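You operate a simulated robot arm through the tools that you are given. There is no shell and no other tool. Be economical: measure what you need, move in short steps, check, and stop when the job is done.

Carry out the task below with a simulated robot arm. There is one attempt and no reset: what you move stays moved.

Task
Take the oil pot on the wooden worktop and put it away on the lower shelf of the white sideboard. Put the jam jar marked "plum" from the door end of the island in the blue soup bowl and the jam jar labelled "marmalade" on top of the white filter box there. Fetch the brown cocoa bag and stand it on the brown sideboard. Take the cocoa shaker and put it on the wooden board. Do these in any order. Set down upright: jam jar, brown cocoa bag, cocoa shaker.
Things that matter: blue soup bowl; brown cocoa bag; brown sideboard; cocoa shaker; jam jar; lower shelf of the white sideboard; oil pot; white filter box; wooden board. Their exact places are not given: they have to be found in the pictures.

It is judged by the outcome, as a careful person would: the job done as asked, and still so three seconds after it is handed in. It fails if anything else is knocked over, pushed out of place, dropped, spilled or broken.

Robot
A 6-joint arm with a two-finger parallel gripper on a trunk, on a base that drives. Base frame: it is fixed to the floor where the robot stands at the start and does not move with it; the origin is under the middle of the robot, x ahead of it, y to its left, z up; the surface under the hand at the start is at about z = 900. Readings come in mm, rad, newtons and seconds.
With the tool pointing down near the work surface it reaches from about 480 to 880 mm from the robot's upright axis, wherever it stands. Its first joint turns from -2.007 to 2.007 rad. Places, roughly: blue soup bowl (15x13x7 cm) [-1400, 600, 900]; brown cocoa bag [-3000, 0, 1000]; brown sideboard [-200, 2000, 900]; cocoa shaker [-250, 2000, 1000]; jam jar [-1250, 500, 1000]; lower shelf of the white sideboard [-2400, 2000, 100]; oil pot (8x8x4 cm) [500, -200, 900]; white filter box [-1000, 500, 1000]; wooden board (16x30x2 cm) [600, -700, 900]. Payload 4.2 kg.
Tool frame: the origin (TCP) lies between the finger pads and is the grasp point; the fingertips stand 23 mm ahead of it; z points along the fingers, y is the line along which they close. The gripper opens to 94 mm. The fingers are 38 mm wide and 10 mm thick; the gripper's body (54 by 96 mm) begins 39 mm behind the TCP.
Orientation is that of the tool frame in the base frame, as a unit quaternion [x, y, z, w]. With the fingers straight down and closing along the base's y, the tool's x points along the base's -x, its y along +y and its z along -z.

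Tools
- The arm moves only by the tool send_rows. Its argument "targets" is one flat list of numbers, 7 for each row, row after row: the shift along the tool's x, y, z in mm, then the turn, a rotation vector about the tool's x, y, z in rad, then the gripper command, from -1 (shut) to 1 (fully open), values between in proportion. In form: [tx, ty, tz, rx, ry, rz, grip, tx, ty, tz, rx, ry, rz, grip, ...]. A call has 1 to 8 rows; each row is the pose to reach, as a shift and turn from the pose commanded when the call began, along the tool's axes at that moment. Each row takes 0.2 s and may step no farther than 50 mm and 0.15 rad from the row before; otherwise, or with a gripper value out of range, the whole call is refused. Where a pose cannot be reached the arm comes as near as it can. A force on the tool above 40 N (or 10 N above the force at the start of the call, whichever is more), or a blocked arm, ends the call early, and 0.2 s more pass. The fingers move at their own pace (about 108 mm/s each) and stop on an object; they squeeze with about 20 N. The grip force told is the motor's: it shows also when the fingers shut on nothing. Time passes only in rows, and 0.2 s behind the last, so rows that repeat a pose let the fingers close. It gives the time, the measured TCP pose, the force on the tool (base axes), the opening and the grip force at its end, in the units of the frame above (readings bear some noise), with the torque about the TCP (base axes, N m) and any sound that the robot's microphone picked up.
- Cameras (640 x 400 px; columns grow to the right, rows downward): "scene" is now at [205.8, 116.4, 1339.8]; the picture's right is [-0.81, -0.59, 0.00], its down [-0.28, 0.38, -0.88] and it looks along [0.52, -0.71, -0.47] (base axes); focal length 272 px, centre (320, 200). "wrist" rides on the gripper at [86, 16, -74] in the tool frame; the picture's right is [-0.18, 0.98, 0.00], its down [-0.58, -0.11, -0.81] and it looks along [-0.79, -0.15, 0.59] (tool axes); focal length 243 px, centre (320, 200).
- grab_frame(camera): a new picture of that camera. It takes no simulated time.
- move_column(by): slides the trunk up (or, below 0, down) by that many mm; the arm and the scene camera ride with it, the base frame stays. It gives what a move gives, with no picture.
- steer(legs): drives the robot by 1 to 6 legs, each [ahead, turn to the left] in mm and rad, along the robot's own axes; the way and the turn of a leg run together, so that a leg with both is an arc; at most 1500 mm and 3.142 rad a leg. The arm and the cameras ride along, it lands a little off, and it stops where it bumps. It gives what a move gives.
- aim_head(pan, tilt): turns the head with the scene camera to pan (to the left, within 1.396 rad either way) and tilt (down, from -0.506 to 1.204), counted from straight ahead of the robot. It gives what a move gives.
- locate(camera, pixels): there is no depth. For up to 12 entries [column, row, z] of the newest picture of that camera ("zoom" is the newest enlarged one), the place [x, y] in the base frame at which the ray of that pixel passes the height z, good to about 2 mm, but the place of the scene camera against the robot may be out by one fixed shift of up to 18 mm in any direction. It takes no simulated time.
- inspect(camera, box): a new picture of the part [left, top, right, bottom] of that camera's present view, enlarged. It takes no simulated time.
- sign_off(): hands the job in; it is judged then, once.

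Go step by step. Measure first, check grasps and placings, and put right what went wrong. The budget is 110 turns and 82 pictures, counting those below and the enlarged ones. Unless the task says otherwise, let go and move clear before handing in, and close with one line.

The tools are called after "Call:" by a JSON object that holds its "name" and its "arguments". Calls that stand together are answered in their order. send_rows: Moves the arm, as the interface text tells. Its arguments: {"type":"object","properties":{"targets":{"type":"array","items":{"type":"number"}}},"required":["targets"]} The other tools are called the same way: move_column (by) slides the trunk up or down; steer (legs) drives the base; aim_head (pan, tilt) turns the head that bears the scene camera; grab_frame (camera) takes a picture; locate (camera, pixels) gives the place at which the rays of pixels pass given heights; inspect (camera, box) takes an enlarged picture of a part of a camera's view; sign_off () hands the job in.

At the start:

```text
clock: 0.0
eef_pos: [315.7, -391.0, 1138.0]
tool_rot: [0.001, 1.0, 0.0, 0.0]
ft_force: [0.3, -0.6, 0.1]
wrist_torque: [0.01, 0.0, 0.02]
grip_width: 93.7
grasp_force: 0.1
trunk travel left (down, up): [-675.0, 315.0]
robot x, y, heading: [0.6, -0.3, 0.0]
head pan, tilt: [-0.937, 0.49]
```

scene: 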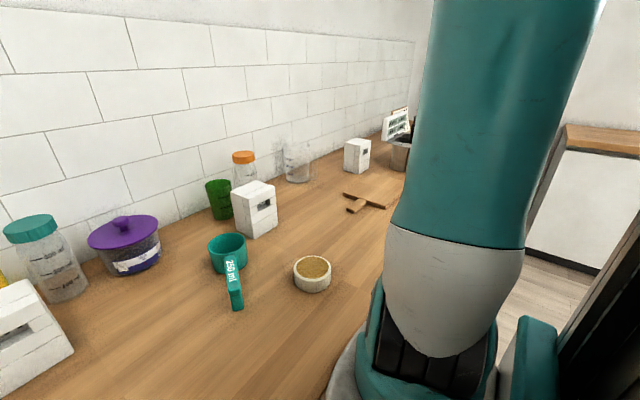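
wrist: 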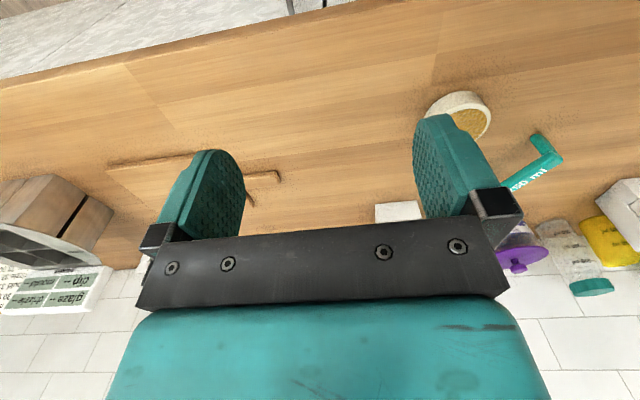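

The pale round pot at (312,272) is probably the oil pot, with oil in it, and a lettered sign stands near (396,125). I'll measure the pot and look closer at both.

Call:
{"name": "locate", "arguments": {"camera": "scene", "pixels": [[312, 265, 940], [312, 290, 900], [294, 268, 940], [330, 268, 940], [226, 255, 950], [236, 305, 930], [356, 210, 900], [344, 195, 910], [395, 205, 910]]}}

Call:
{"name": "inspect", "arguments": {"camera": "scene", "box": [190, 90, 430, 320]}}

Call:
{"name": "inspect", "arguments": {"camera": "wrist", "box": [0, 140, 280, 320]}}

```text
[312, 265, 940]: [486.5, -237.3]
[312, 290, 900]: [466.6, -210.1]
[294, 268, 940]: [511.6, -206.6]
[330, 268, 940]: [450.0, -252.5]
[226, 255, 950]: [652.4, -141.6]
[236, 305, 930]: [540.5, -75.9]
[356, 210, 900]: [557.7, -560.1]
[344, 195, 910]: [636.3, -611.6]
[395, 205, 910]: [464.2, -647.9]
```

```text
1.74 times, centred on (310, 205) of scene
```

zoom: 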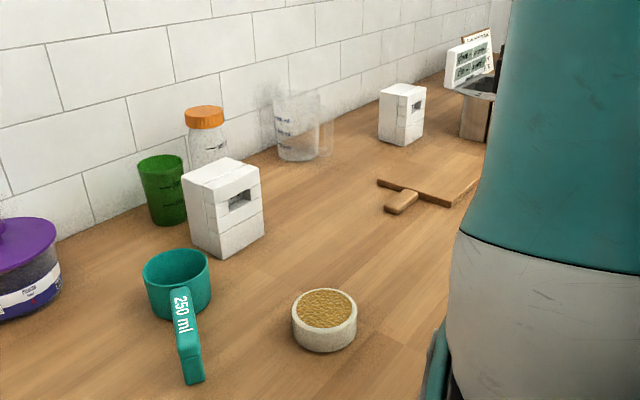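

```text
2.22 times, centred on (140, 230) of wrist
```

zoom: 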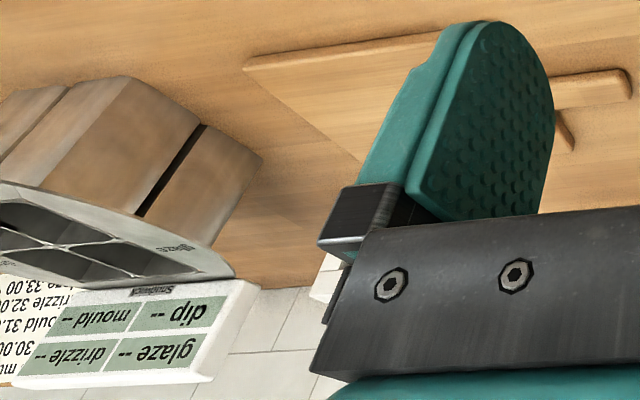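

The oil pot is at about (481,-230), 77 mm wide, open and full, so it has to stay level. Before choosing a grasp I'll turn around to survey the rest of the room.

Call:
{"name": "steer", "arguments": {"legs": [[0, 1.57]]}}

Call:
{"name": "aim_head", "arguments": {"pan": 0.0, "tilt": 0.3}}

Call:
{"name": "grab_frame", "arguments": {"camera": "scene"}}

Call:
{"name": "aim_head", "arguments": {"pan": 1.2, "tilt": 0.3}}

Call:
{"name": "grab_frame", "arguments": {"camera": "scene"}}

```text
clock: 1.8
eef_pos: [395.6, -268.5, 1138.4]
tool_rot: [-0.173, 0.985, 0.001, -0.001]
ft_force: [-0.5, -0.7, -0.4]
wrist_torque: [0.02, -0.02, 0.01]
grip_width: 94.1
grasp_force: 0.0
trunk travel left (down, up): [-675.0, 315.0]
robot x, y, heading: [-37.0, -7.3, 0.236]
head pan, tilt: [-0.937, 0.49]
stopped in leg 1: the robot was blocked; the commanded pose is now the measured one
```

```text
clock: 3.1
eef_pos: [393.6, -269.4, 1139.2]
tool_rot: [-0.172, 0.985, 0.0, 0.0]
ft_force: [0.1, 0.6, -0.4]
wrist_torque: [0.03, 0.0, 0.02]
grip_width: 93.7
grasp_force: 0.1
trunk travel left (down, up): [-675.0, 315.0]
robot x, y, heading: [-39.2, -8.8, 0.238]
head pan, tilt: [0.0, 0.3]
```

```text
77 pictures are left
```

scene: 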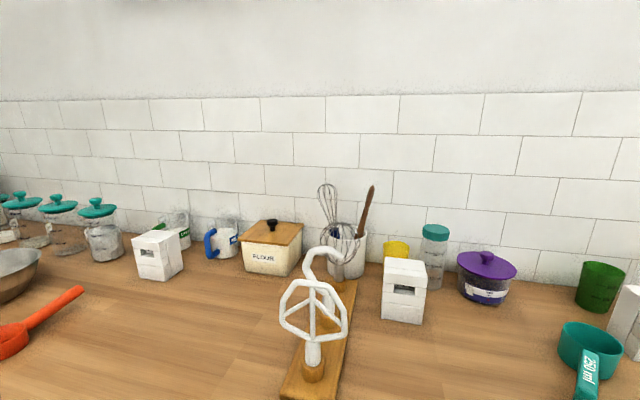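

```text
clock: 4.5
eef_pos: [394.6, -269.5, 1137.4]
tool_rot: [-0.172, 0.985, 0.0, 0.0]
ft_force: [-0.3, -0.1, -0.3]
wrist_torque: [0.01, 0.02, 0.0]
grip_width: 94.2
grasp_force: 0.1
trunk travel left (down, up): [-675.0, 315.0]
robot x, y, heading: [-40.1, -7.4, 0.233]
head pan, tilt: [1.201, 0.3]
```

```text
76 pictures are left
```

scene: 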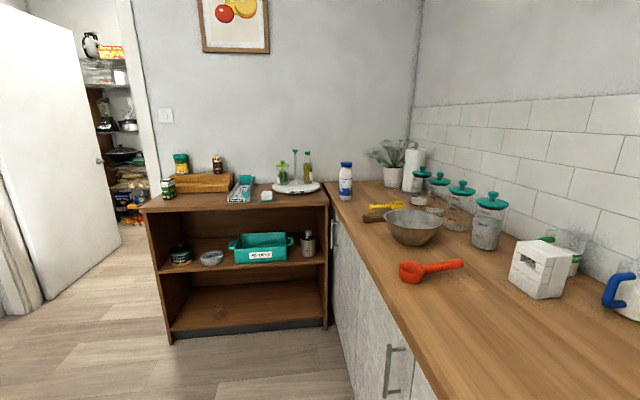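

The base corner touched the counter as it turned. The brown sideboard is straight down the room at (240,240). I'll back away from the counter first, then turn.

Call:
{"name": "steer", "arguments": {"legs": [[-330, 0], [0, 1.33]]}}

Call:
{"name": "aim_head", "arguments": {"pan": 0.9, "tilt": 0.35}}

Call:
{"name": "grab_frame", "arguments": {"camera": "scene"}}

Call:
{"name": "aim_head", "arguments": {"pan": 0.0, "tilt": 0.35}}

Call:
{"name": "grab_frame", "arguments": {"camera": "scene"}}

```text
clock: 9.8
eef_pos: [12.4, 260.6, 1138.2]
tool_rot: [0.733, -0.68, 0.0, 0.0]
ft_force: [-0.3, -0.3, 1.3]
wrist_torque: [0.01, -0.02, -0.02]
grip_width: 94.1
grasp_force: 0.1
trunk travel left (down, up): [-675.0, 315.0]
robot x, y, heading: [-353.9, -87.5, 1.541]
head pan, tilt: [1.201, 0.3]
```

```text
clock: 10.6
eef_pos: [12.9, 260.4, 1138.8]
tool_rot: [0.733, -0.68, 0.001, 0.001]
ft_force: [0.7, -0.4, 0.8]
wrist_torque: [0.0, 0.03, -0.02]
grip_width: 94.0
grasp_force: 0.1
trunk travel left (down, up): [-675.0, 315.0]
robot x, y, heading: [-354.1, -84.6, 1.543]
head pan, tilt: [0.901, 0.351]
```

```text
75 pictures are left
```

scene: 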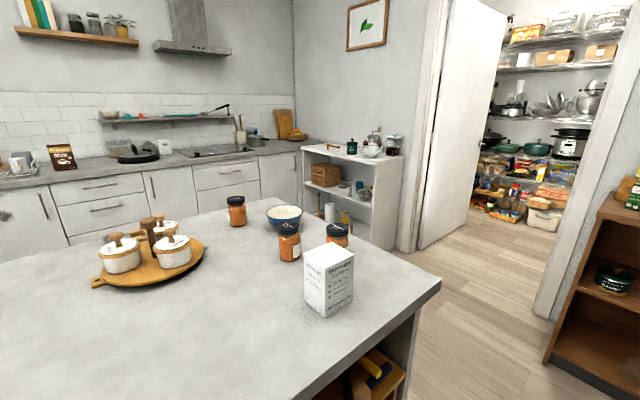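

```text
clock: 11.8
eef_pos: [13.1, 259.8, 1138.2]
tool_rot: [0.734, -0.68, 0.0, 0.0]
ft_force: [0.1, -0.1, -0.2]
wrist_torque: [0.0, -0.01, 0.01]
grip_width: 94.2
grasp_force: 0.1
trunk travel left (down, up): [-675.0, 315.0]
robot x, y, heading: [-354.9, -85.6, 1.538]
head pan, tilt: [0.0, 0.351]
```

```text
74 pictures are left
```

scene: 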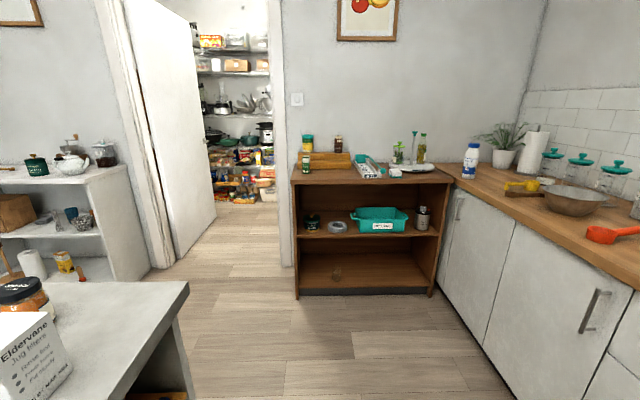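

The island shows three jars at (237,210), (288,242) and (337,235), the bowl at (285,215) and the filter box at (328,280). The white sideboard is at (350,195) and the cocoa bag at (62,157). I'll zoom in on these.

Call:
{"name": "aim_head", "arguments": {"pan": 0.9, "tilt": 0.35}}

Call:
{"name": "inspect", "arguments": {"camera": "scene", "box": [210, 180, 370, 330]}}

Call:
{"name": "inspect", "arguments": {"camera": "scene", "box": [290, 110, 430, 260]}}

Call:
{"name": "inspect", "arguments": {"camera": "scene", "box": [0, 110, 200, 230]}}

Call:
{"name": "aim_head", "arguments": {"pan": 0.0, "tilt": 0.35}}

Call:
{"name": "inspect", "arguments": {"camera": "scene", "box": [280, 120, 490, 250]}}

```text
clock: 13.0
eef_pos: [12.3, 259.2, 1136.6]
tool_rot: [0.733, -0.68, 0.0, 0.0]
ft_force: [-0.8, 0.6, 0.0]
wrist_torque: [-0.01, 0.02, -0.01]
grip_width: 94.2
grasp_force: 0.0
trunk travel left (down, up): [-675.0, 315.0]
robot x, y, heading: [-353.6, -86.0, 1.535]
head pan, tilt: [0.901, 0.351]
```

```text
2.67 times, centred on (290, 255) of scene
```

zoom: 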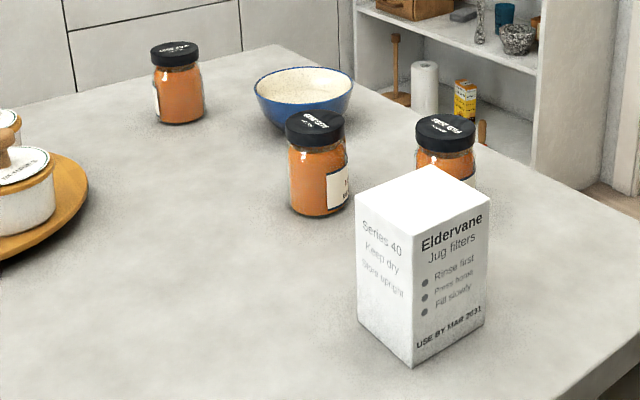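

```text
2.67 times, centred on (360, 185) of scene
```

zoom: 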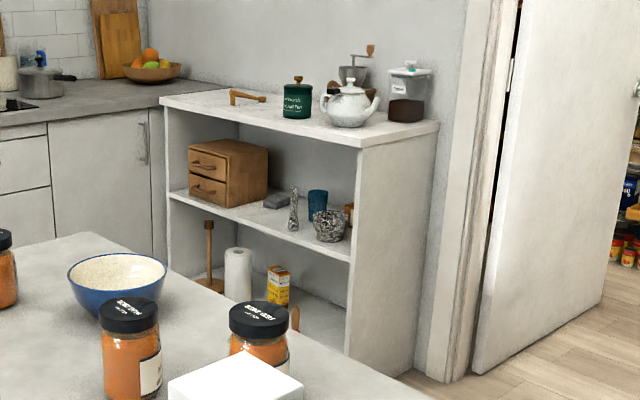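

```text
3.20 times, centred on (100, 170) of scene
```

zoom: 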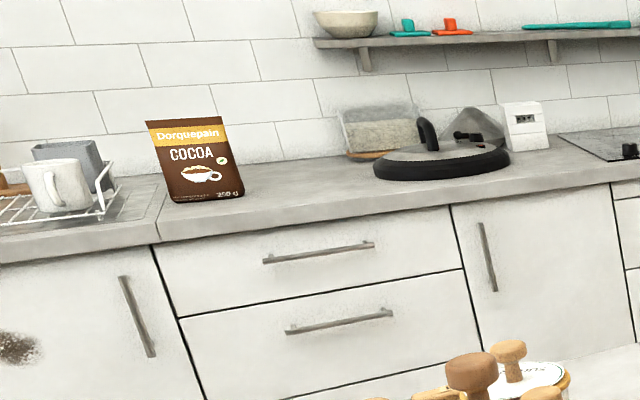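

```text
clock: 14.2
eef_pos: [12.7, 260.9, 1138.3]
tool_rot: [0.733, -0.68, 0.0, -0.001]
ft_force: [0.0, 0.1, -0.9]
wrist_torque: [-0.02, -0.01, -0.05]
grip_width: 94.0
grasp_force: 0.0
trunk travel left (down, up): [-675.0, 315.0]
robot x, y, heading: [-354.4, -88.4, 1.54]
head pan, tilt: [0.0, 0.351]
```

```text
3.05 times, centred on (385, 185) of scene
```

zoom: 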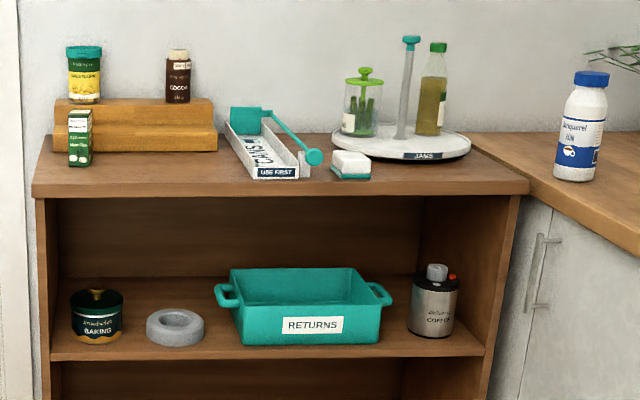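

The shelf is a floor-level opening facing -y, so I'll grasp the pot with the tool tilted about 35° and put it in the same way, near the front edge. Now I'll go back to the worktop.

Call:
{"name": "steer", "arguments": {"legs": [[0, -1.54], [255, 0]]}}

Call:
{"name": "aim_head", "arguments": {"pan": -0.2, "tilt": 0.6}}

Call:
{"name": "send_rows", "arguments": {"targets": [-20, 40, 0, 0, -0.1, 0, 1, -40, 80, 0, 0, -0.2, 0, 1, -60, 120, 0, 0, -0.3, 0, 1, -80, 150, 0, 0, -0.4, 0, 1, -100, 180, 0, 0, -0.5, 0, 1, -120, 200, 0, 0, -0.56, 0, 1]}}

Call:
{"name": "grab_frame", "arguments": {"camera": "scene"}}

Call:
{"name": "grab_frame", "arguments": {"camera": "wrist"}}

```text
clock: 19.8
eef_pos: [266.6, -431.0, 1138.2]
tool_rot: [-0.062, 0.998, 0.0, 0.0]
ft_force: [0.0, 0.0, -0.7]
wrist_torque: [0.02, -0.01, 0.01]
grip_width: 94.0
grasp_force: 0.0
trunk travel left (down, up): [-675.0, 315.0]
robot x, y, heading: [-97.9, -82.6, 0.012]
head pan, tilt: [0.0, 0.351]
```

```text
clock: 20.6
eef_pos: [268.2, -431.2, 1138.7]
tool_rot: [-0.062, 0.998, 0.001, -0.001]
ft_force: [-0.1, -0.3, 0.5]
wrist_torque: [0.04, 0.0, 0.0]
grip_width: 94.0
grasp_force: 0.1
trunk travel left (down, up): [-675.0, 315.0]
robot x, y, heading: [-100.0, -82.3, 0.015]
head pan, tilt: [-0.201, 0.6]
```

```text
clock: 21.9
eef_pos: [401.7, -240.5, 1111.6]
tool_rot: [-0.059, 0.959, 0.018, 0.275]
ft_force: [-0.3, 0.1, -0.3]
wrist_torque: [-0.01, 0.01, 0.02]
grip_width: 94.1
grasp_force: 0.0
out of reach, approached as far as the arm can: row 3, 4, 5, 6
trunk travel left (down, up): [-675.0, 315.0]
robot x, y, heading: [-100.4, -81.2, 0.019]
head pan, tilt: [-0.201, 0.6]
```

```text
69 pictures are left
```

scene: 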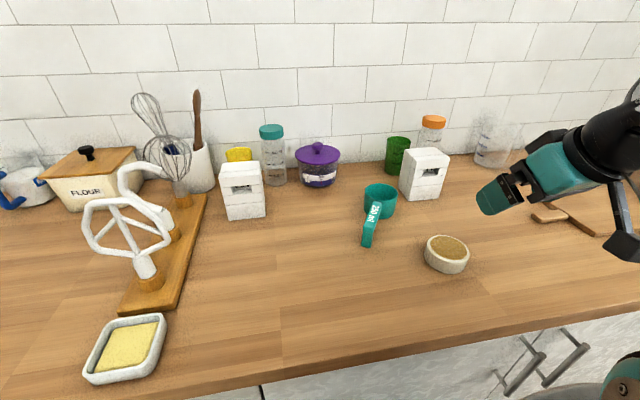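

```text
68 pictures are left
```

wrist: 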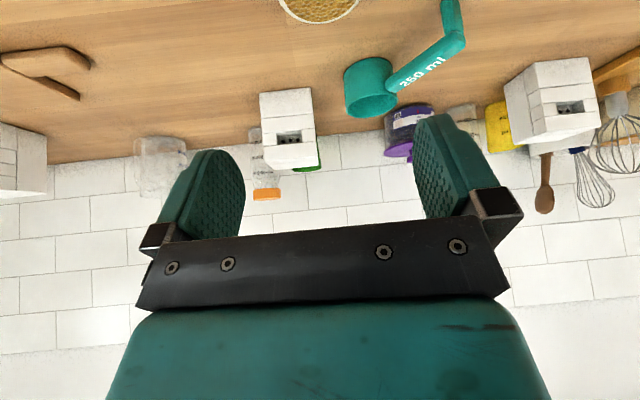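

The hand is now tilted 32°. The pot is at (447,252) in the scene, and there's a square yellow dish at (125,345). I'll measure both, from the scene and from the wrist view.

Call:
{"name": "locate", "arguments": {"camera": "scene", "pixels": [[447, 246, 938], [426, 247, 938], [469, 250, 938], [447, 272, 900], [128, 340, 930], [88, 372, 930], [160, 320, 930]]}}

Call:
{"name": "locate", "arguments": {"camera": "wrist", "pixels": [[280, 2, 938], [357, 2, 938], [318, 20, 938], [318, 24, 900]]}}

Call:
{"name": "inspect", "arguments": {"camera": "scene", "box": [400, 210, 500, 290]}}

```text
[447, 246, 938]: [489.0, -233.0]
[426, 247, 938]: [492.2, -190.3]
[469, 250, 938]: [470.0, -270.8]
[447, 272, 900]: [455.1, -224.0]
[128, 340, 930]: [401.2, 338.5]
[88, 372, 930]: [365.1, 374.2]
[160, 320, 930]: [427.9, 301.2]
```

```text
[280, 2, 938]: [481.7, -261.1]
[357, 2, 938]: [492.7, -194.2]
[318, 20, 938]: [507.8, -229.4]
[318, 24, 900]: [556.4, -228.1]
```

```text
5.00 times, centred on (450, 250) of scene
```

zoom: 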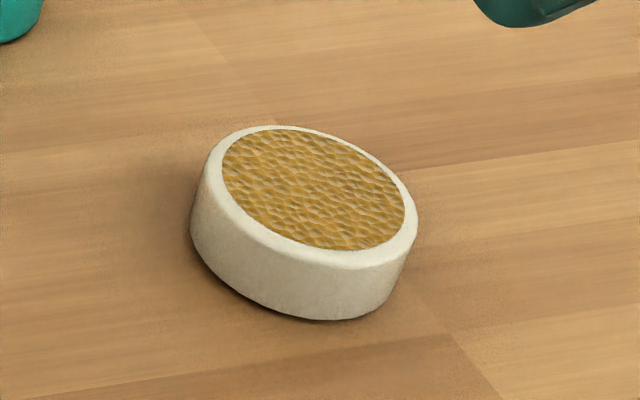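

The pot's centre is at about (475,-229) from both cameras and its rim is at 938. I'll go along the approach axis to about 65 mm above it and look again.

Call:
{"name": "send_rows", "arguments": {"targets": [-1, 1, 35, 0, 0, 0, 1, -2, 1, 70, 0, 0, 0, 1, -3, 2, 105, 0, 0, 0, 1, -4, 2, 134, 0, 0, 0, 1]}}

Call:
{"name": "grab_frame", "arguments": {"camera": "wrist"}}

```text
clock: 22.9
eef_pos: [477.0, -228.9, 1001.2]
tool_rot: [-0.059, 0.959, 0.017, 0.276]
ft_force: [1.1, 0.9, -0.4]
wrist_torque: [0.0, -0.02, -0.02]
grip_width: 94.0
grasp_force: 0.2
out of reach, approached as far as the arm can: row 1, 2
trunk travel left (down, up): [-675.0, 315.0]
robot x, y, heading: [-95.5, -84.1, 0.019]
head pan, tilt: [-0.201, 0.6]
```

```text
66 pictures are left
```

wrist: 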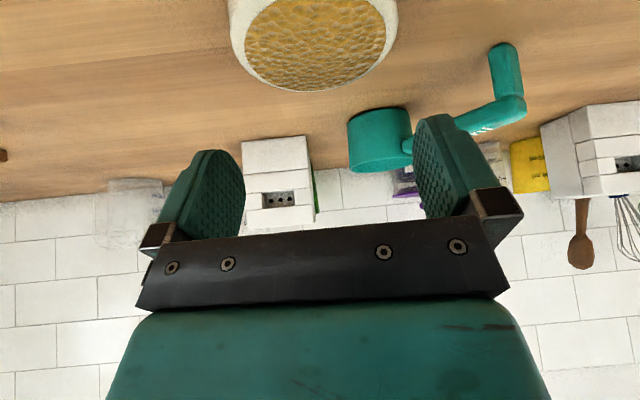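

The pot is under the hand, with rim edges at (229,10), (396,10) and a bottom edge at (312,92). I'll measure the rim.

Call:
{"name": "locate", "arguments": {"camera": "wrist", "pixels": [[229, 8, 938], [397, 8, 938], [312, 91, 938], [230, 30, 938], [395, 30, 938], [312, 93, 900]]}}

```text
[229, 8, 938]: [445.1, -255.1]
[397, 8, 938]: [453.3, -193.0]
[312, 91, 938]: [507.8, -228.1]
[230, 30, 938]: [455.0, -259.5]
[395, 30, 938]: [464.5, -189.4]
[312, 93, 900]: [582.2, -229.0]
```

A circle fit puts the pot at (470,-227) with a radius of 38. I'll go straight down with the fingers either side, then close.

Call:
{"name": "send_rows", "arguments": {"targets": [13, 2.7, 17, 0, 0, 0, 1, 27, 2.7, 34, 0, 0, 0, 1, 40, 2.7, 51.6, 0, 0, 0, 1, 40, 2.7, 51.6, 0, 0, 0, 1]}}

Call:
{"name": "inspect", "arguments": {"camera": "scene", "box": [360, 170, 560, 300]}}

Call:
{"name": "grab_frame", "arguments": {"camera": "wrist"}}

```text
clock: 23.9
eef_pos: [481.2, -231.9, 937.1]
tool_rot: [-0.06, 0.959, 0.019, 0.276]
ft_force: [-0.4, -0.4, -0.5]
wrist_torque: [0.01, -0.02, 0.03]
grip_width: 94.1
grasp_force: 0.1
out of reach, approached as far as the arm can: row 2, 3, 4
trunk travel left (down, up): [-675.0, 315.0]
robot x, y, heading: [-96.4, -82.4, 0.015]
head pan, tilt: [-0.201, 0.6]
```

```text
3.08 times, centred on (460, 235) of scene
```

zoom: 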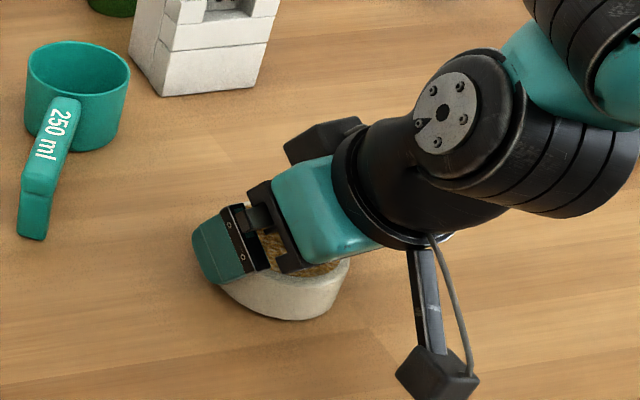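

```text
64 pictures are left
```

wrist: 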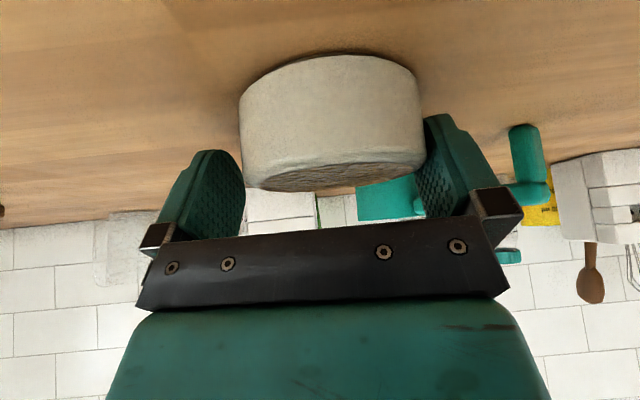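

The arm stopped at its minimum radius, 11 mm too far forward and about 4 mm too far right. I'll lift, back the base off 60 mm and come down again centred.

Call:
{"name": "send_rows", "arguments": {"targets": [-17, 0, -21, 0, 0, 0, 1, -34, 0, -42, 0, 0, 0, 1, -45, 0, -60, 0, 0, 0, 1]}}

Call:
{"name": "steer", "arguments": {"legs": [[-60, 0]]}}

```text
clock: 24.8
eef_pos: [488.7, -230.7, 1011.7]
tool_rot: [-0.06, 0.959, 0.018, 0.276]
ft_force: [1.2, 0.6, 1.0]
wrist_torque: [-0.02, 0.03, -0.02]
grip_width: 94.1
grasp_force: 0.2
trunk travel left (down, up): [-675.0, 315.0]
robot x, y, heading: [-95.6, -81.0, 0.019]
head pan, tilt: [-0.201, 0.6]
```

```text
clock: 25.7
eef_pos: [428.7, -230.8, 1009.3]
tool_rot: [-0.059, 0.959, 0.017, 0.276]
ft_force: [0.2, 0.1, -0.5]
wrist_torque: [0.01, 0.0, 0.0]
grip_width: 93.9
grasp_force: 0.1
trunk travel left (down, up): [-675.0, 315.0]
robot x, y, heading: [-157.1, -79.5, 0.014]
head pan, tilt: [-0.201, 0.6]
```

Now forward 41 mm and down 75 mm, centred on the pot.

Call:
{"name": "send_rows", "arguments": {"targets": [-35, -1.8, 22, 0, 0, 0, 1, -22, -1.8, 43, 0, 0, 0, 1, -9, -1.8, 64, 0, 0, 0, 1, 4.6, -1.8, 85.6, 0, 0, 0, 1, 4.6, -1.8, 85.6, 0, 0, 0, 1]}}

Call:
{"name": "grab_frame", "arguments": {"camera": "wrist"}}

```text
clock: 26.9
eef_pos: [469.5, -228.3, 934.8]
tool_rot: [-0.06, 0.959, 0.019, 0.276]
ft_force: [-0.7, 0.8, -0.5]
wrist_torque: [0.01, 0.0, -0.01]
grip_width: 94.0
grasp_force: 0.0
trunk travel left (down, up): [-675.0, 315.0]
robot x, y, heading: [-157.3, -80.3, 0.011]
head pan, tilt: [-0.201, 0.6]
```

```text
63 pictures are left
```

wrist: 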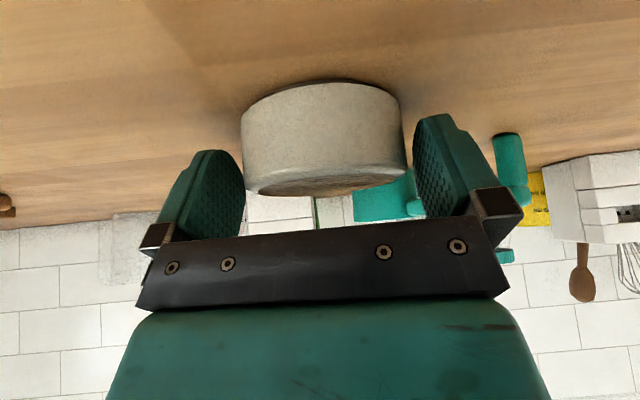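

The pot sits centred between the pads at (325,140). I'll close on it and lift gently.

Call:
{"name": "send_rows", "arguments": {"targets": [0, 0, 0, 0, 0, 0, 0.6, 0, 0, 0, 0, 0, 0, -1, 0, 0, 0, 0, 0, 0, -1, 0, 0, 0, 0, 0, 0, -1, -5, 0, -8, 0, 0, 0, -1, -13, 0, -21, 0, 0, 0, -1, -26, 0, -42, 0, 0, 0, -1]}}

Call:
{"name": "grab_frame", "arguments": {"camera": "wrist"}}

```text
clock: 28.5
eef_pos: [471.7, -227.1, 984.4]
tool_rot: [-0.06, 0.959, 0.018, 0.276]
ft_force: [0.0, -0.5, -1.6]
wrist_torque: [-0.02, 0.05, 0.03]
grip_width: 78.8
grasp_force: 19.6
trunk travel left (down, up): [-675.0, 315.0]
robot x, y, heading: [-161.0, -84.3, 0.018]
head pan, tilt: [-0.201, 0.6]
```

```text
62 pictures are left
```

wrist: 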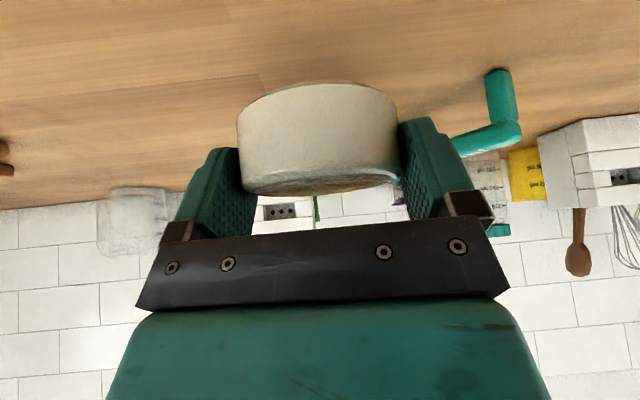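

The pot is held level at 78.8 mm. I'll raise the trunk, back away, turn up the room and look for the lane to the white sideboard.

Call:
{"name": "move_column", "arguments": {"by": 150}}

Call:
{"name": "steer", "arguments": {"legs": [[-230, 0], [0, 1.55]]}}

Call:
{"name": "aim_head", "arguments": {"pan": 0.75, "tilt": 0.45}}

Call:
{"name": "grab_frame", "arguments": {"camera": "scene"}}

```text
clock: 30.3
eef_pos: [469.2, -226.7, 1134.9]
tool_rot: [-0.06, 0.959, 0.018, 0.276]
ft_force: [0.0, 1.0, -2.1]
wrist_torque: [0.01, 0.02, -0.02]
grip_width: 78.9
grasp_force: 20.3
trunk travel left (down, up): [-825.0, 165.0]
robot x, y, heading: [-157.8, -82.9, 0.017]
head pan, tilt: [-0.201, 0.6]
```

```text
clock: 35.9
eef_pos: [-257.6, 544.4, 1134.1]
tool_rot: [0.727, -0.629, -0.21, -0.181]
ft_force: [0.3, 0.2, -1.7]
wrist_torque: [-0.03, -0.02, 0.02]
grip_width: 79.0
grasp_force: 20.0
trunk travel left (down, up): [-825.0, 165.0]
robot x, y, heading: [-390.1, -87.0, 1.604]
head pan, tilt: [-0.201, 0.6]
```

```text
clock: 37.1
eef_pos: [-259.0, 542.8, 1134.1]
tool_rot: [0.728, -0.628, -0.209, -0.18]
ft_force: [-0.5, -0.2, -2.3]
wrist_torque: [-0.02, 0.03, -0.01]
grip_width: 79.3
grasp_force: 19.8
trunk travel left (down, up): [-825.0, 165.0]
robot x, y, heading: [-386.8, -86.0, 1.607]
head pan, tilt: [0.75, 0.45]
```

```text
61 pictures are left
```

scene: 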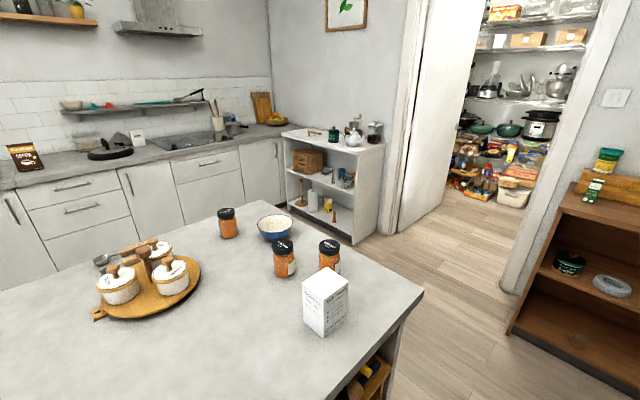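

I'll measure the layout: the island's corners, the sideboard's edges, the jars, bowl and box, and the bag.

Call:
{"name": "locate", "arguments": {"camera": "scene", "pixels": [[424, 290, 900], [262, 200, 900], [0, 290, 900], [353, 245, 0], [357, 153, 880], [282, 133, 880], [385, 144, 880], [283, 245, 1010], [329, 245, 1010], [228, 214, 1010], [276, 222, 960], [325, 280, 1030]]}}

Call:
{"name": "inspect", "arguments": {"camera": "scene", "box": [270, 120, 400, 250]}}

Call:
{"name": "inspect", "arguments": {"camera": "scene", "box": [200, 190, 370, 340]}}

```text
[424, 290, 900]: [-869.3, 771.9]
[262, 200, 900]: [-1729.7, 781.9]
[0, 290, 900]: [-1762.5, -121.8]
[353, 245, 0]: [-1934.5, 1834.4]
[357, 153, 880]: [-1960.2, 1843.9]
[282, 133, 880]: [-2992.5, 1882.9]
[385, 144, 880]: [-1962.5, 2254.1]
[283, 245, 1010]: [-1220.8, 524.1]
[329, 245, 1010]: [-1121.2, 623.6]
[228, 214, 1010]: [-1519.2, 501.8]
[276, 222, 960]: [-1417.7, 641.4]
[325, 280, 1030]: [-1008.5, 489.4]
```

```text
3.08 times, centred on (335, 185) of scene
```

zoom: 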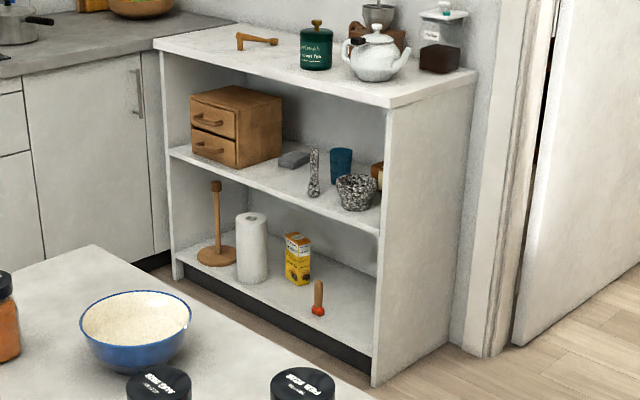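

```text
2.67 times, centred on (285, 265) of scene
```

zoom: 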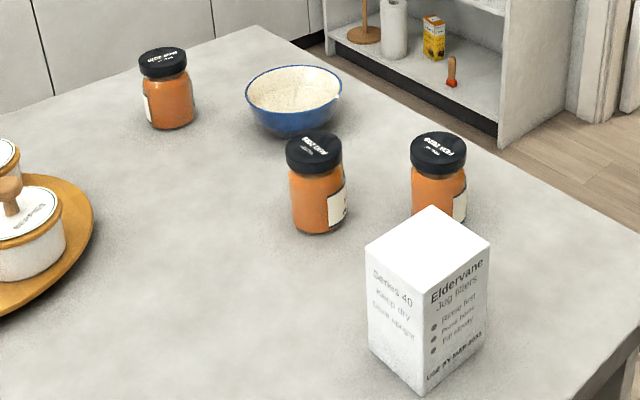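

The sideboard front is at y≈1840, x from -2990 to -1940, and the island ends at y≈775, so the lane is about 1060 wide. I'll raise the trunk clear of everything, drive up the aisle, turn into the lane, face the sideboard and look.

Call:
{"name": "locate", "arguments": {"camera": "scene", "pixels": [[130, 165, 900], [262, 138, 900], [440, 215, 0], [400, 232, 0]]}}

Call:
{"name": "move_column", "arguments": {"by": 150}}

Call:
{"name": "steer", "arguments": {"legs": [[1366, 0], [0, 1.535], [1500, 0], [300, 0]]}}

Call:
{"name": "aim_head", "arguments": {"pan": -1.2, "tilt": 0.7}}

Call:
{"name": "grab_frame", "arguments": {"camera": "scene"}}

```text
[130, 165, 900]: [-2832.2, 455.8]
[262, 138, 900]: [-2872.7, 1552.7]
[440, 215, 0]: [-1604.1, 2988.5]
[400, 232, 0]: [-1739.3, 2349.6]
```

```text
clock: 38.9
eef_pos: [-258.5, 544.1, 1284.1]
tool_rot: [0.727, -0.628, -0.209, -0.18]
ft_force: [-0.4, -0.8, -2.2]
wrist_torque: [-0.04, 0.0, 0.0]
grip_width: 78.8
grasp_force: 19.7
trunk travel left (down, up): [-975.0, 15.0]
robot x, y, heading: [-392.9, -86.2, 1.606]
head pan, tilt: [0.75, 0.45]
```

```text
clock: 58.2
eef_pos: [-2876.5, 1382.1, 1284.8]
tool_rot: [0.959, 0.063, -0.276, 0.019]
ft_force: [0.2, 0.0, -2.4]
wrist_torque: [0.05, -0.01, 0.0]
grip_width: 78.7
grasp_force: 20.1
trunk travel left (down, up): [-975.0, 15.0]
robot x, y, heading: [-2245.6, 1241.1, -3.116]
head pan, tilt: [0.75, 0.45]
```

```text
clock: 60.1
eef_pos: [-2875.6, 1381.6, 1285.2]
tool_rot: [0.959, 0.063, -0.276, 0.019]
ft_force: [0.1, 0.2, -2.8]
wrist_torque: [-0.07, 0.01, -0.01]
grip_width: 78.7
grasp_force: 19.8
trunk travel left (down, up): [-975.0, 15.0]
robot x, y, heading: [-2246.6, 1236.5, -3.118]
head pan, tilt: [-1.201, 0.7]
```

```text
58 pictures are left
```

scene: 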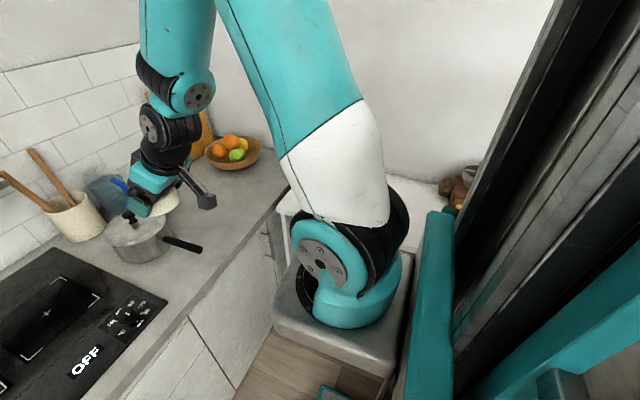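

The arm blocks the view. I'll face the sideboard, back off a little and pull the arm in before lowering the trunk.

Call:
{"name": "steer", "arguments": {"legs": [[0, -1.594], [-70, 0]]}}

Call:
{"name": "aim_head", "arguments": {"pan": 0.0, "tilt": 0.8}}

Call:
{"name": "send_rows", "arguments": {"targets": [17, 0, -10, 0, 0, 0, -1, 30, 0, -18, 0, 0, 0, -1]}}

Call:
{"name": "grab_frame", "arguments": {"camera": "scene"}}

```text
clock: 65.0
eef_pos: [-2074.0, 1790.3, 1284.6]
tool_rot: [0.705, -0.653, -0.203, -0.187]
ft_force: [0.4, 1.4, -1.2]
wrist_torque: [-0.04, 0.02, -0.02]
grip_width: 78.7
grasp_force: 19.9
trunk travel left (down, up): [-975.0, 15.0]
robot x, y, heading: [-2249.8, 1172.9, 1.538]
head pan, tilt: [-1.201, 0.7]
```

```text
clock: 66.4
eef_pos: [-2073.7, 1789.9, 1284.1]
tool_rot: [0.705, -0.653, -0.203, -0.188]
ft_force: [0.2, 0.5, -1.1]
wrist_torque: [-0.01, -0.02, -0.02]
grip_width: 78.7
grasp_force: 20.4
trunk travel left (down, up): [-975.0, 15.0]
robot x, y, heading: [-2250.7, 1167.6, 1.541]
head pan, tilt: [0.0, 0.799]
```

```text
clock: 67.0
eef_pos: [-2071.5, 1754.5, 1283.8]
tool_rot: [0.704, -0.654, -0.203, -0.188]
ft_force: [1.1, -0.5, -1.6]
wrist_torque: [-0.03, 0.01, 0.0]
grip_width: 78.6
grasp_force: 20.4
trunk travel left (down, up): [-975.0, 15.0]
robot x, y, heading: [-2249.4, 1169.1, 1.533]
head pan, tilt: [0.0, 0.799]
```

```text
57 pictures are left
```

scene: 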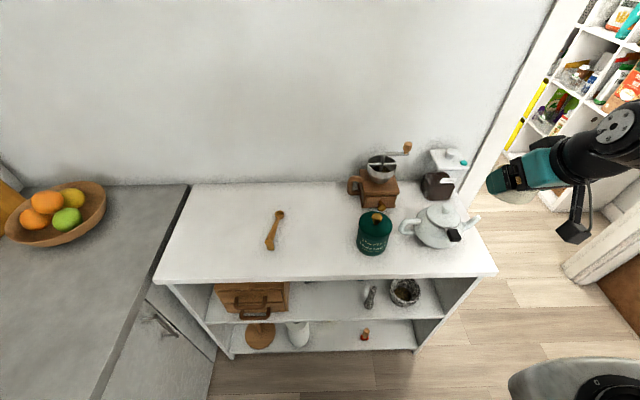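

I'll measure the lower shelf: the peg at (365,335), the roll at (298,340) and the front corners.

Call:
{"name": "locate", "arguments": {"camera": "scene", "pixels": [[365, 338, 100], [298, 345, 100], [260, 345, 100], [232, 355, 100], [417, 349, 100], [325, 352, 100], [155, 284, 880], [497, 273, 880], [246, 323, 480], [442, 318, 480]]}}

Call:
{"name": "inspect", "arguments": {"camera": "scene", "box": [200, 270, 480, 380]}}

```text
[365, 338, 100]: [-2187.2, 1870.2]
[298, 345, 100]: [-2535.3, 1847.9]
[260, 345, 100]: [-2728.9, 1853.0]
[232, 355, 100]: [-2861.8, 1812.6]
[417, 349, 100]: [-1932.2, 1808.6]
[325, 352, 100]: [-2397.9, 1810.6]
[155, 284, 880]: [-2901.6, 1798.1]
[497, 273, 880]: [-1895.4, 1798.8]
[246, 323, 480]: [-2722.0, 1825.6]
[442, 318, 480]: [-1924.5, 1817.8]
```

```text
2.29 times, centred on (340, 325) of scene
```

zoom: 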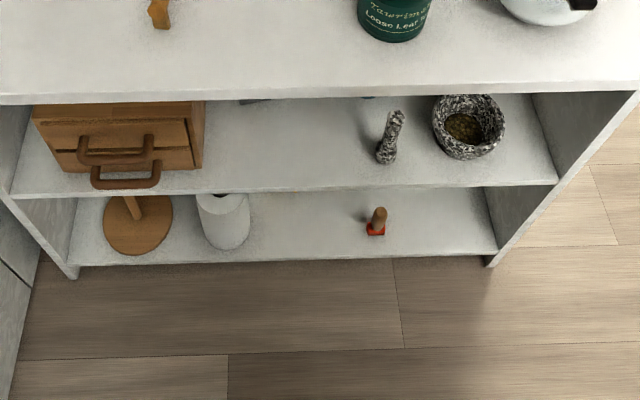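

There's free floor on the lower shelf between the roll (right edge about x=-2480) and the peg (-2187), so I'll aim for x≈-2340. I'll swing the arm left above everything, then back the base up 45 mm so the hand clears the sideboard front (y≈1808) on the way down.

Call:
{"name": "send_rows", "arguments": {"targets": [-15, 44, 9, 0, 0, 0, -1, -25, 88, 15, 0, 0, 0, -1, -30, 132, 18, 0, 0, 0, -1, -33, 177, 20, 0, 0, 0, -1, -33, 222, 21, 0, 0, 0, -1, -33, 266, 21, 0, 0, 0, -1]}}

Call:
{"name": "steer", "arguments": {"legs": [[-50, 0]]}}

```text
clock: 68.4
eef_pos: [-2339.9, 1776.4, 1283.5]
tool_rot: [0.704, -0.654, -0.203, -0.188]
ft_force: [0.5, 0.1, -1.3]
wrist_torque: [-0.04, 0.0, 0.01]
grip_width: 78.7
grasp_force: 20.2
trunk travel left (down, up): [-975.0, 15.0]
robot x, y, heading: [-2252.4, 1171.6, 1.535]
head pan, tilt: [0.0, 0.799]
```

```text
clock: 69.4
eef_pos: [-2341.1, 1726.9, 1283.5]
tool_rot: [0.704, -0.654, -0.202, -0.188]
ft_force: [-0.4, 0.8, -1.2]
wrist_torque: [-0.03, -0.03, 0.0]
grip_width: 78.4
grasp_force: 19.8
trunk travel left (down, up): [-975.0, 15.0]
robot x, y, heading: [-2251.7, 1122.1, 1.528]
head pan, tilt: [0.0, 0.799]
```

The hand is at y=1727, so the pot's leading edge (1766) is clear of the front. I'll lower the trunk and look.

Call:
{"name": "move_column", "arguments": {"by": -975}}

Call:
{"name": "aim_head", "arguments": {"pan": 0.0, "tilt": 0.6}}

Call:
{"name": "grab_frame", "arguments": {"camera": "scene"}}

Call:
{"name": "grab_frame", "arguments": {"camera": "wrist"}}

```text
refused: -975 is not a number from -400 to 400
```

```text
clock: 70.1
eef_pos: [-2342.1, 1725.4, 1282.9]
tool_rot: [0.704, -0.654, -0.203, -0.187]
ft_force: [-0.3, 0.0, -2.3]
wrist_torque: [-0.04, 0.0, 0.0]
grip_width: 78.7
grasp_force: 20.3
trunk travel left (down, up): [-975.0, 15.0]
robot x, y, heading: [-2249.9, 1123.5, 1.54]
head pan, tilt: [0.0, 0.6]
```

```text
55 pictures are left
```

scene: 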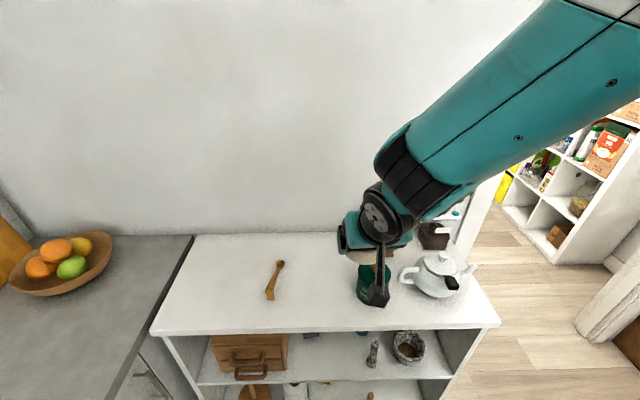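

```text
54 pictures are left
```

wrist: 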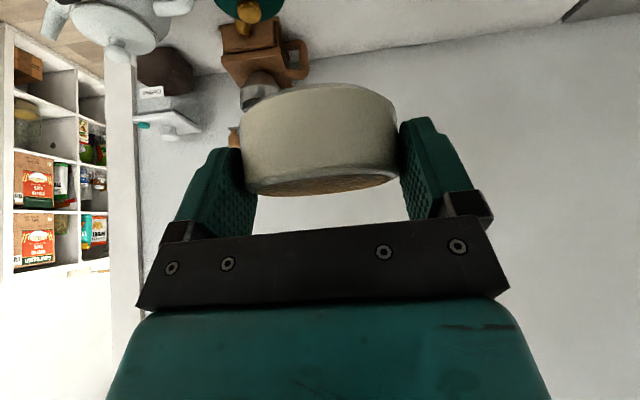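

The trunk moves at most 400 mm per call, so I'll lower in parts.

Call:
{"name": "move_column", "arguments": {"by": -400}}

Call:
{"name": "move_column", "arguments": {"by": -400}}

Call:
{"name": "move_column", "arguments": {"by": -175}}

Call:
{"name": "grab_frame", "arguments": {"camera": "scene"}}

Call:
{"name": "grab_frame", "arguments": {"camera": "wrist"}}

```text
clock: 73.9
eef_pos: [-2342.9, 1724.8, 883.0]
tool_rot: [0.704, -0.654, -0.203, -0.188]
ft_force: [-0.7, 0.4, -1.5]
wrist_torque: [-0.02, 0.0, 0.0]
grip_width: 78.5
grasp_force: 20.5
trunk travel left (down, up): [-575.0, 415.0]
robot x, y, heading: [-2252.9, 1122.5, 1.539]
head pan, tilt: [0.0, 0.6]
```

```text
clock: 77.8
eef_pos: [-2342.4, 1726.4, 483.7]
tool_rot: [0.705, -0.654, -0.203, -0.188]
ft_force: [-0.7, 0.4, -2.3]
wrist_torque: [-0.03, 0.01, 0.02]
grip_width: 78.4
grasp_force: 20.1
trunk travel left (down, up): [-175.0, 815.0]
robot x, y, heading: [-2248.7, 1121.1, 1.539]
head pan, tilt: [0.0, 0.6]
```

```text
clock: 79.7
eef_pos: [-2341.7, 1725.9, 308.0]
tool_rot: [0.704, -0.654, -0.203, -0.188]
ft_force: [-0.2, -1.0, -2.0]
wrist_torque: [-0.04, -0.01, -0.02]
grip_width: 78.5
grasp_force: 20.2
trunk travel left (down, up): [0.0, 990.0]
robot x, y, heading: [-2252.0, 1122.4, 1.54]
head pan, tilt: [0.0, 0.6]
```

```text
53 pictures are left
```

scene: 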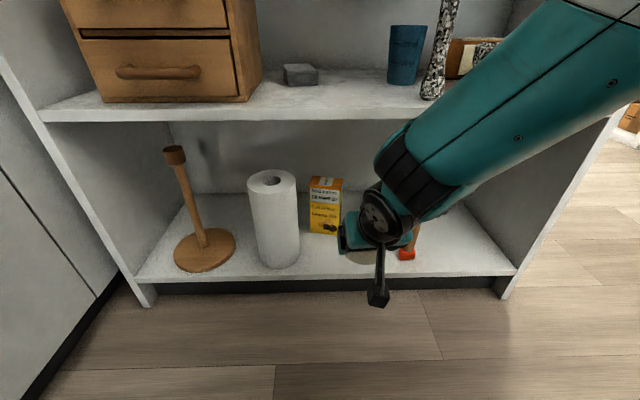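

```text
52 pictures are left
```

wrist: 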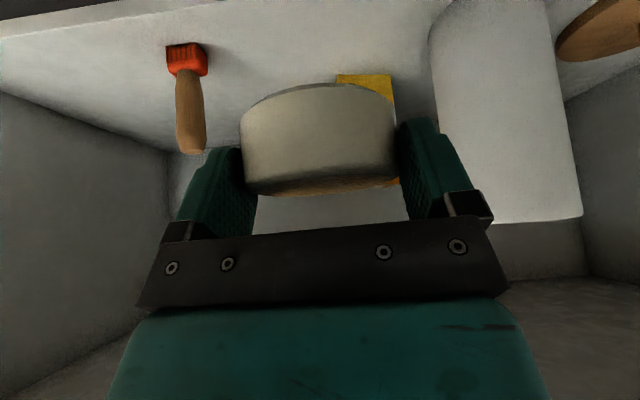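

I'll measure the shelf's height and the obstacles from both views.

Call:
{"name": "locate", "arguments": {"camera": "scene", "pixels": [[400, 276, 100], [400, 276, 80], [400, 276, 120], [406, 258, 100], [279, 268, 100], [299, 258, 100], [324, 234, 100], [310, 112, 480], [310, 120, 460]]}}

Call:
{"name": "locate", "arguments": {"camera": "wrist", "pixels": [[185, 45, 100], [200, 45, 100], [205, 45, 120], [437, 30, 100], [225, 12, 100], [225, 12, 80], [365, 75, 100]]}}

```text
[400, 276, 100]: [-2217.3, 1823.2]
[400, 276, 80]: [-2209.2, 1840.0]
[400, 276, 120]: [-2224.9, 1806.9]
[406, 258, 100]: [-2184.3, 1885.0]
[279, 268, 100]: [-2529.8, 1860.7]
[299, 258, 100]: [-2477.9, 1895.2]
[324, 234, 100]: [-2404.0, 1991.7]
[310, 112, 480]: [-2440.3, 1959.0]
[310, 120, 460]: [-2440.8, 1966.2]
```

```text
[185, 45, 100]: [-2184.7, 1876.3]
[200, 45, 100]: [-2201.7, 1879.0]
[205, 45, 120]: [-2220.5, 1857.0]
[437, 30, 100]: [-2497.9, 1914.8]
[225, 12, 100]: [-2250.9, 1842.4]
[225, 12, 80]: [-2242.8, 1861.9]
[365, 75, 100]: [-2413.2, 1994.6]
```

The shelf is at about z=100, its front edge at y≈1830–1840, the peg at x=-2185 and the roll at -2480. I'll push in diagonally to TCP (-2345,1915,180).

Call:
{"name": "send_rows", "arguments": {"targets": [-18.5, -2.2, 41.7, 0, 0, 0, -1, -37, -4.4, 83.4, 0, 0, 0, -1, -55.4, -6.5, 125, 0, 0, 0, -1, -73.9, -8.6, 166.8, 0, 0, 0, -1, -92.4, -10.8, 208.5, 0, 0, 0, -1]}}

Call:
{"name": "grab_frame", "arguments": {"camera": "wrist"}}

Call:
{"name": "grab_frame", "arguments": {"camera": "scene"}}

```text
clock: 80.9
eef_pos: [-2344.9, 1915.3, 180.3]
tool_rot: [0.704, -0.654, -0.203, -0.187]
ft_force: [1.0, -0.3, -2.3]
wrist_torque: [-0.03, -0.02, -0.01]
grip_width: 78.6
grasp_force: 20.5
trunk travel left (down, up): [0.0, 990.0]
robot x, y, heading: [-2253.7, 1125.9, 1.534]
head pan, tilt: [0.0, 0.6]
```

```text
51 pictures are left
```

wrist: 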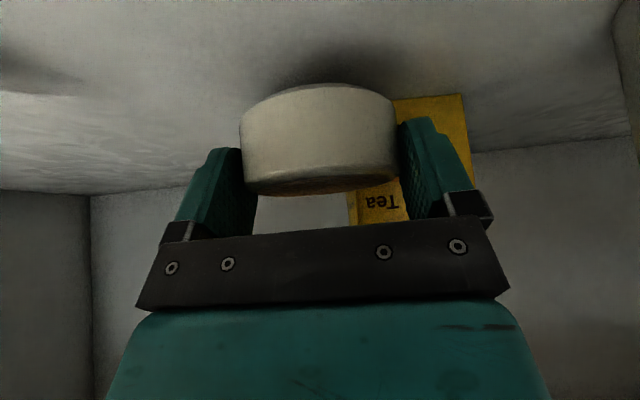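

```text
50 pictures are left
```

scene: 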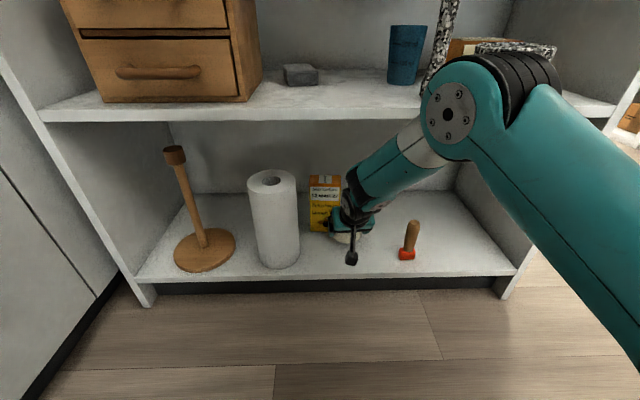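

There's clear shelf beneath the pot and the tea box is behind it. I'll lower it vertically.

Call:
{"name": "send_rows", "arguments": {"targets": [10.6, 0, 17, 0, 0, 0, -1, 19.6, 0, 31.4, 0, 0, 0, -1, 19.6, 0, 31.4, 0, 0, 0, -1]}}

Call:
{"name": "send_rows", "arguments": {"targets": [1.6, 0, 2.6, 0, 0, 0, -1, 1.6, 0, 2.6, 0, 0, 0, -1]}}

Call:
{"name": "grab_frame", "arguments": {"camera": "wrist"}}

```text
clock: 81.7
eef_pos: [-2345.7, 1916.4, 149.9]
tool_rot: [0.703, -0.654, -0.206, -0.191]
ft_force: [-0.4, -0.8, 33.2]
wrist_torque: [-0.15, -1.01, -0.15]
grip_width: 78.3
grasp_force: 20.3
trunk travel left (down, up): [0.0, 990.0]
robot x, y, heading: [-2251.7, 1120.6, 1.539]
head pan, tilt: [0.0, 0.6]
```

```text
clock: 82.0
eef_pos: [-2346.3, 1917.2, 149.6]
tool_rot: [0.703, -0.653, -0.208, -0.192]
ft_force: [0.8, -6.2, 17.2]
wrist_torque: [-0.44, -0.55, -0.16]
grip_width: 78.4
grasp_force: 20.1
trunk travel left (down, up): [0.0, 990.0]
robot x, y, heading: [-2255.5, 1123.4, 1.534]
head pan, tilt: [0.0, 0.6]
stopped in row 1: the force on the tool passed its limit at 50 N (the readings are from after the stop); the commanded pose is now the measured one
```

```text
49 pictures are left
```

wrist: 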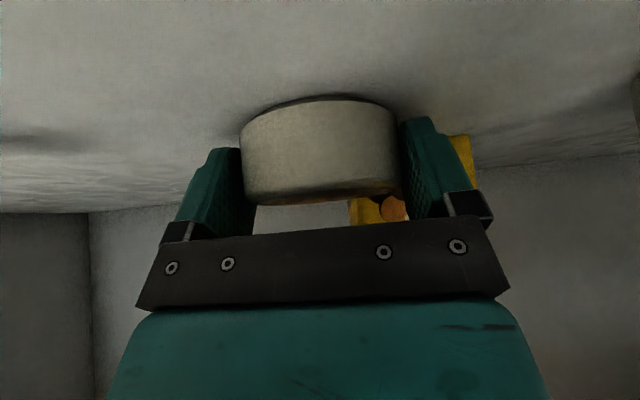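

The pot is on the shelf (contact at TCP z≈150). I'll ease off 1.5 mm, open, and draw back along the fingers.

Call:
{"name": "send_rows", "arguments": {"targets": [-0.8, 0, -1.3, 0, 0, 0, -1, -0.8, 0, -1.3, 0, 0, 0, 0.4, -0.8, 0, -1.3, 0, 0, 0, 1, -0.8, 0, -1.3, 0, 0, 0, 1, -0.8, 0, -20, 0, 0, 0, 1, -0.8, 0, -60, 0, 0, 0, 1, -0.8, 0, -105, 0, 0, 0, 1, -0.8, 0, -150, 0, 0, 0, 1]}}

Call:
{"name": "grab_frame", "arguments": {"camera": "wrist"}}

```text
clock: 83.8
eef_pos: [-2338.5, 1835.8, 276.8]
tool_rot: [0.704, -0.653, -0.206, -0.19]
ft_force: [0.2, 0.5, -0.6]
wrist_torque: [-0.01, -0.01, -0.02]
grip_width: 94.1
grasp_force: 0.1
trunk travel left (down, up): [0.0, 990.0]
robot x, y, heading: [-2248.6, 1119.0, 1.538]
head pan, tilt: [0.0, 0.6]
```

```text
48 pictures are left
```

wrist: 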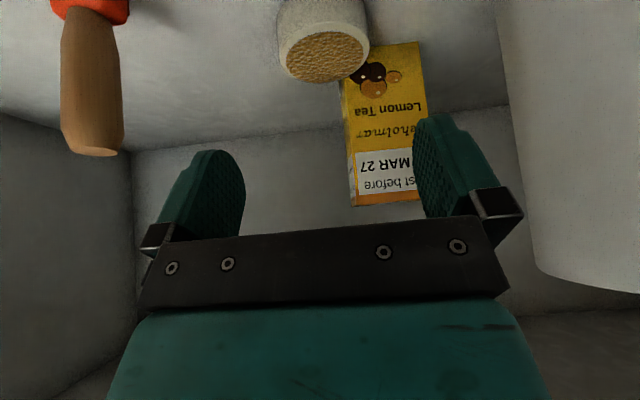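

The pot stands upright on the shelf at (325,50). I'll withdraw, raise the trunk and straighten the tool for the jars.

Call:
{"name": "send_rows", "arguments": {"targets": [27, 0, -29, 0, 0, 0, 1, 54, 0, -58, 0, 0, 0, 1, 80, 0, -86, 0, 0, 0, 1]}}

Call:
{"name": "move_column", "arguments": {"by": 400}}

Call:
{"name": "move_column", "arguments": {"by": 400}}

Call:
{"name": "move_column", "arguments": {"by": 75}}

Call:
{"name": "send_rows", "arguments": {"targets": [0, 0, 0, 0, 0.14, 0, 1, 0, 0, 0, 0, 0.28, 0, 1, 0, 0, 0, 0, 0.42, 0, 1, 0, 0, 0, 0, 0.565, 0, 1]}}

```text
clock: 84.6
eef_pos: [-2330.9, 1720.9, 305.7]
tool_rot: [0.703, -0.653, -0.206, -0.191]
ft_force: [-0.7, 0.5, -0.5]
wrist_torque: [-0.01, 0.0, 0.02]
grip_width: 94.0
grasp_force: 0.1
trunk travel left (down, up): [0.0, 990.0]
robot x, y, heading: [-2249.9, 1120.8, 1.537]
head pan, tilt: [0.0, 0.6]
```

```text
clock: 88.5
eef_pos: [-2331.5, 1722.6, 706.5]
tool_rot: [0.703, -0.653, -0.206, -0.191]
ft_force: [-0.5, -0.4, -0.2]
wrist_torque: [-0.02, 0.02, -0.03]
grip_width: 93.9
grasp_force: 0.0
trunk travel left (down, up): [-400.0, 590.0]
robot x, y, heading: [-2250.7, 1120.0, 1.538]
head pan, tilt: [0.0, 0.6]
```

```text
clock: 92.3
eef_pos: [-2330.7, 1722.5, 1105.5]
tool_rot: [0.703, -0.654, -0.205, -0.19]
ft_force: [-0.4, 0.3, 0.3]
wrist_torque: [0.0, -0.03, 0.03]
grip_width: 94.1
grasp_force: 0.0
trunk travel left (down, up): [-800.0, 190.0]
robot x, y, heading: [-2251.0, 1121.7, 1.538]
head pan, tilt: [0.0, 0.6]
```

```text
clock: 93.4
eef_pos: [-2331.2, 1721.6, 1181.8]
tool_rot: [0.703, -0.653, -0.206, -0.191]
ft_force: [0.4, -0.6, -0.1]
wrist_torque: [0.02, -0.03, -0.01]
grip_width: 94.1
grasp_force: 0.0
trunk travel left (down, up): [-875.0, 115.0]
robot x, y, heading: [-2251.2, 1121.9, 1.539]
head pan, tilt: [0.0, 0.6]
```

```text
clock: 94.4
eef_pos: [-2330.5, 1721.2, 1181.5]
tool_rot: [0.733, -0.681, -0.002, 0.0]
ft_force: [-0.9, -1.1, 0.3]
wrist_torque: [-0.01, 0.02, 0.04]
grip_width: 94.1
grasp_force: 0.0
trunk travel left (down, up): [-875.0, 115.0]
robot x, y, heading: [-2250.9, 1120.8, 1.54]
head pan, tilt: [0.0, 0.6]
```

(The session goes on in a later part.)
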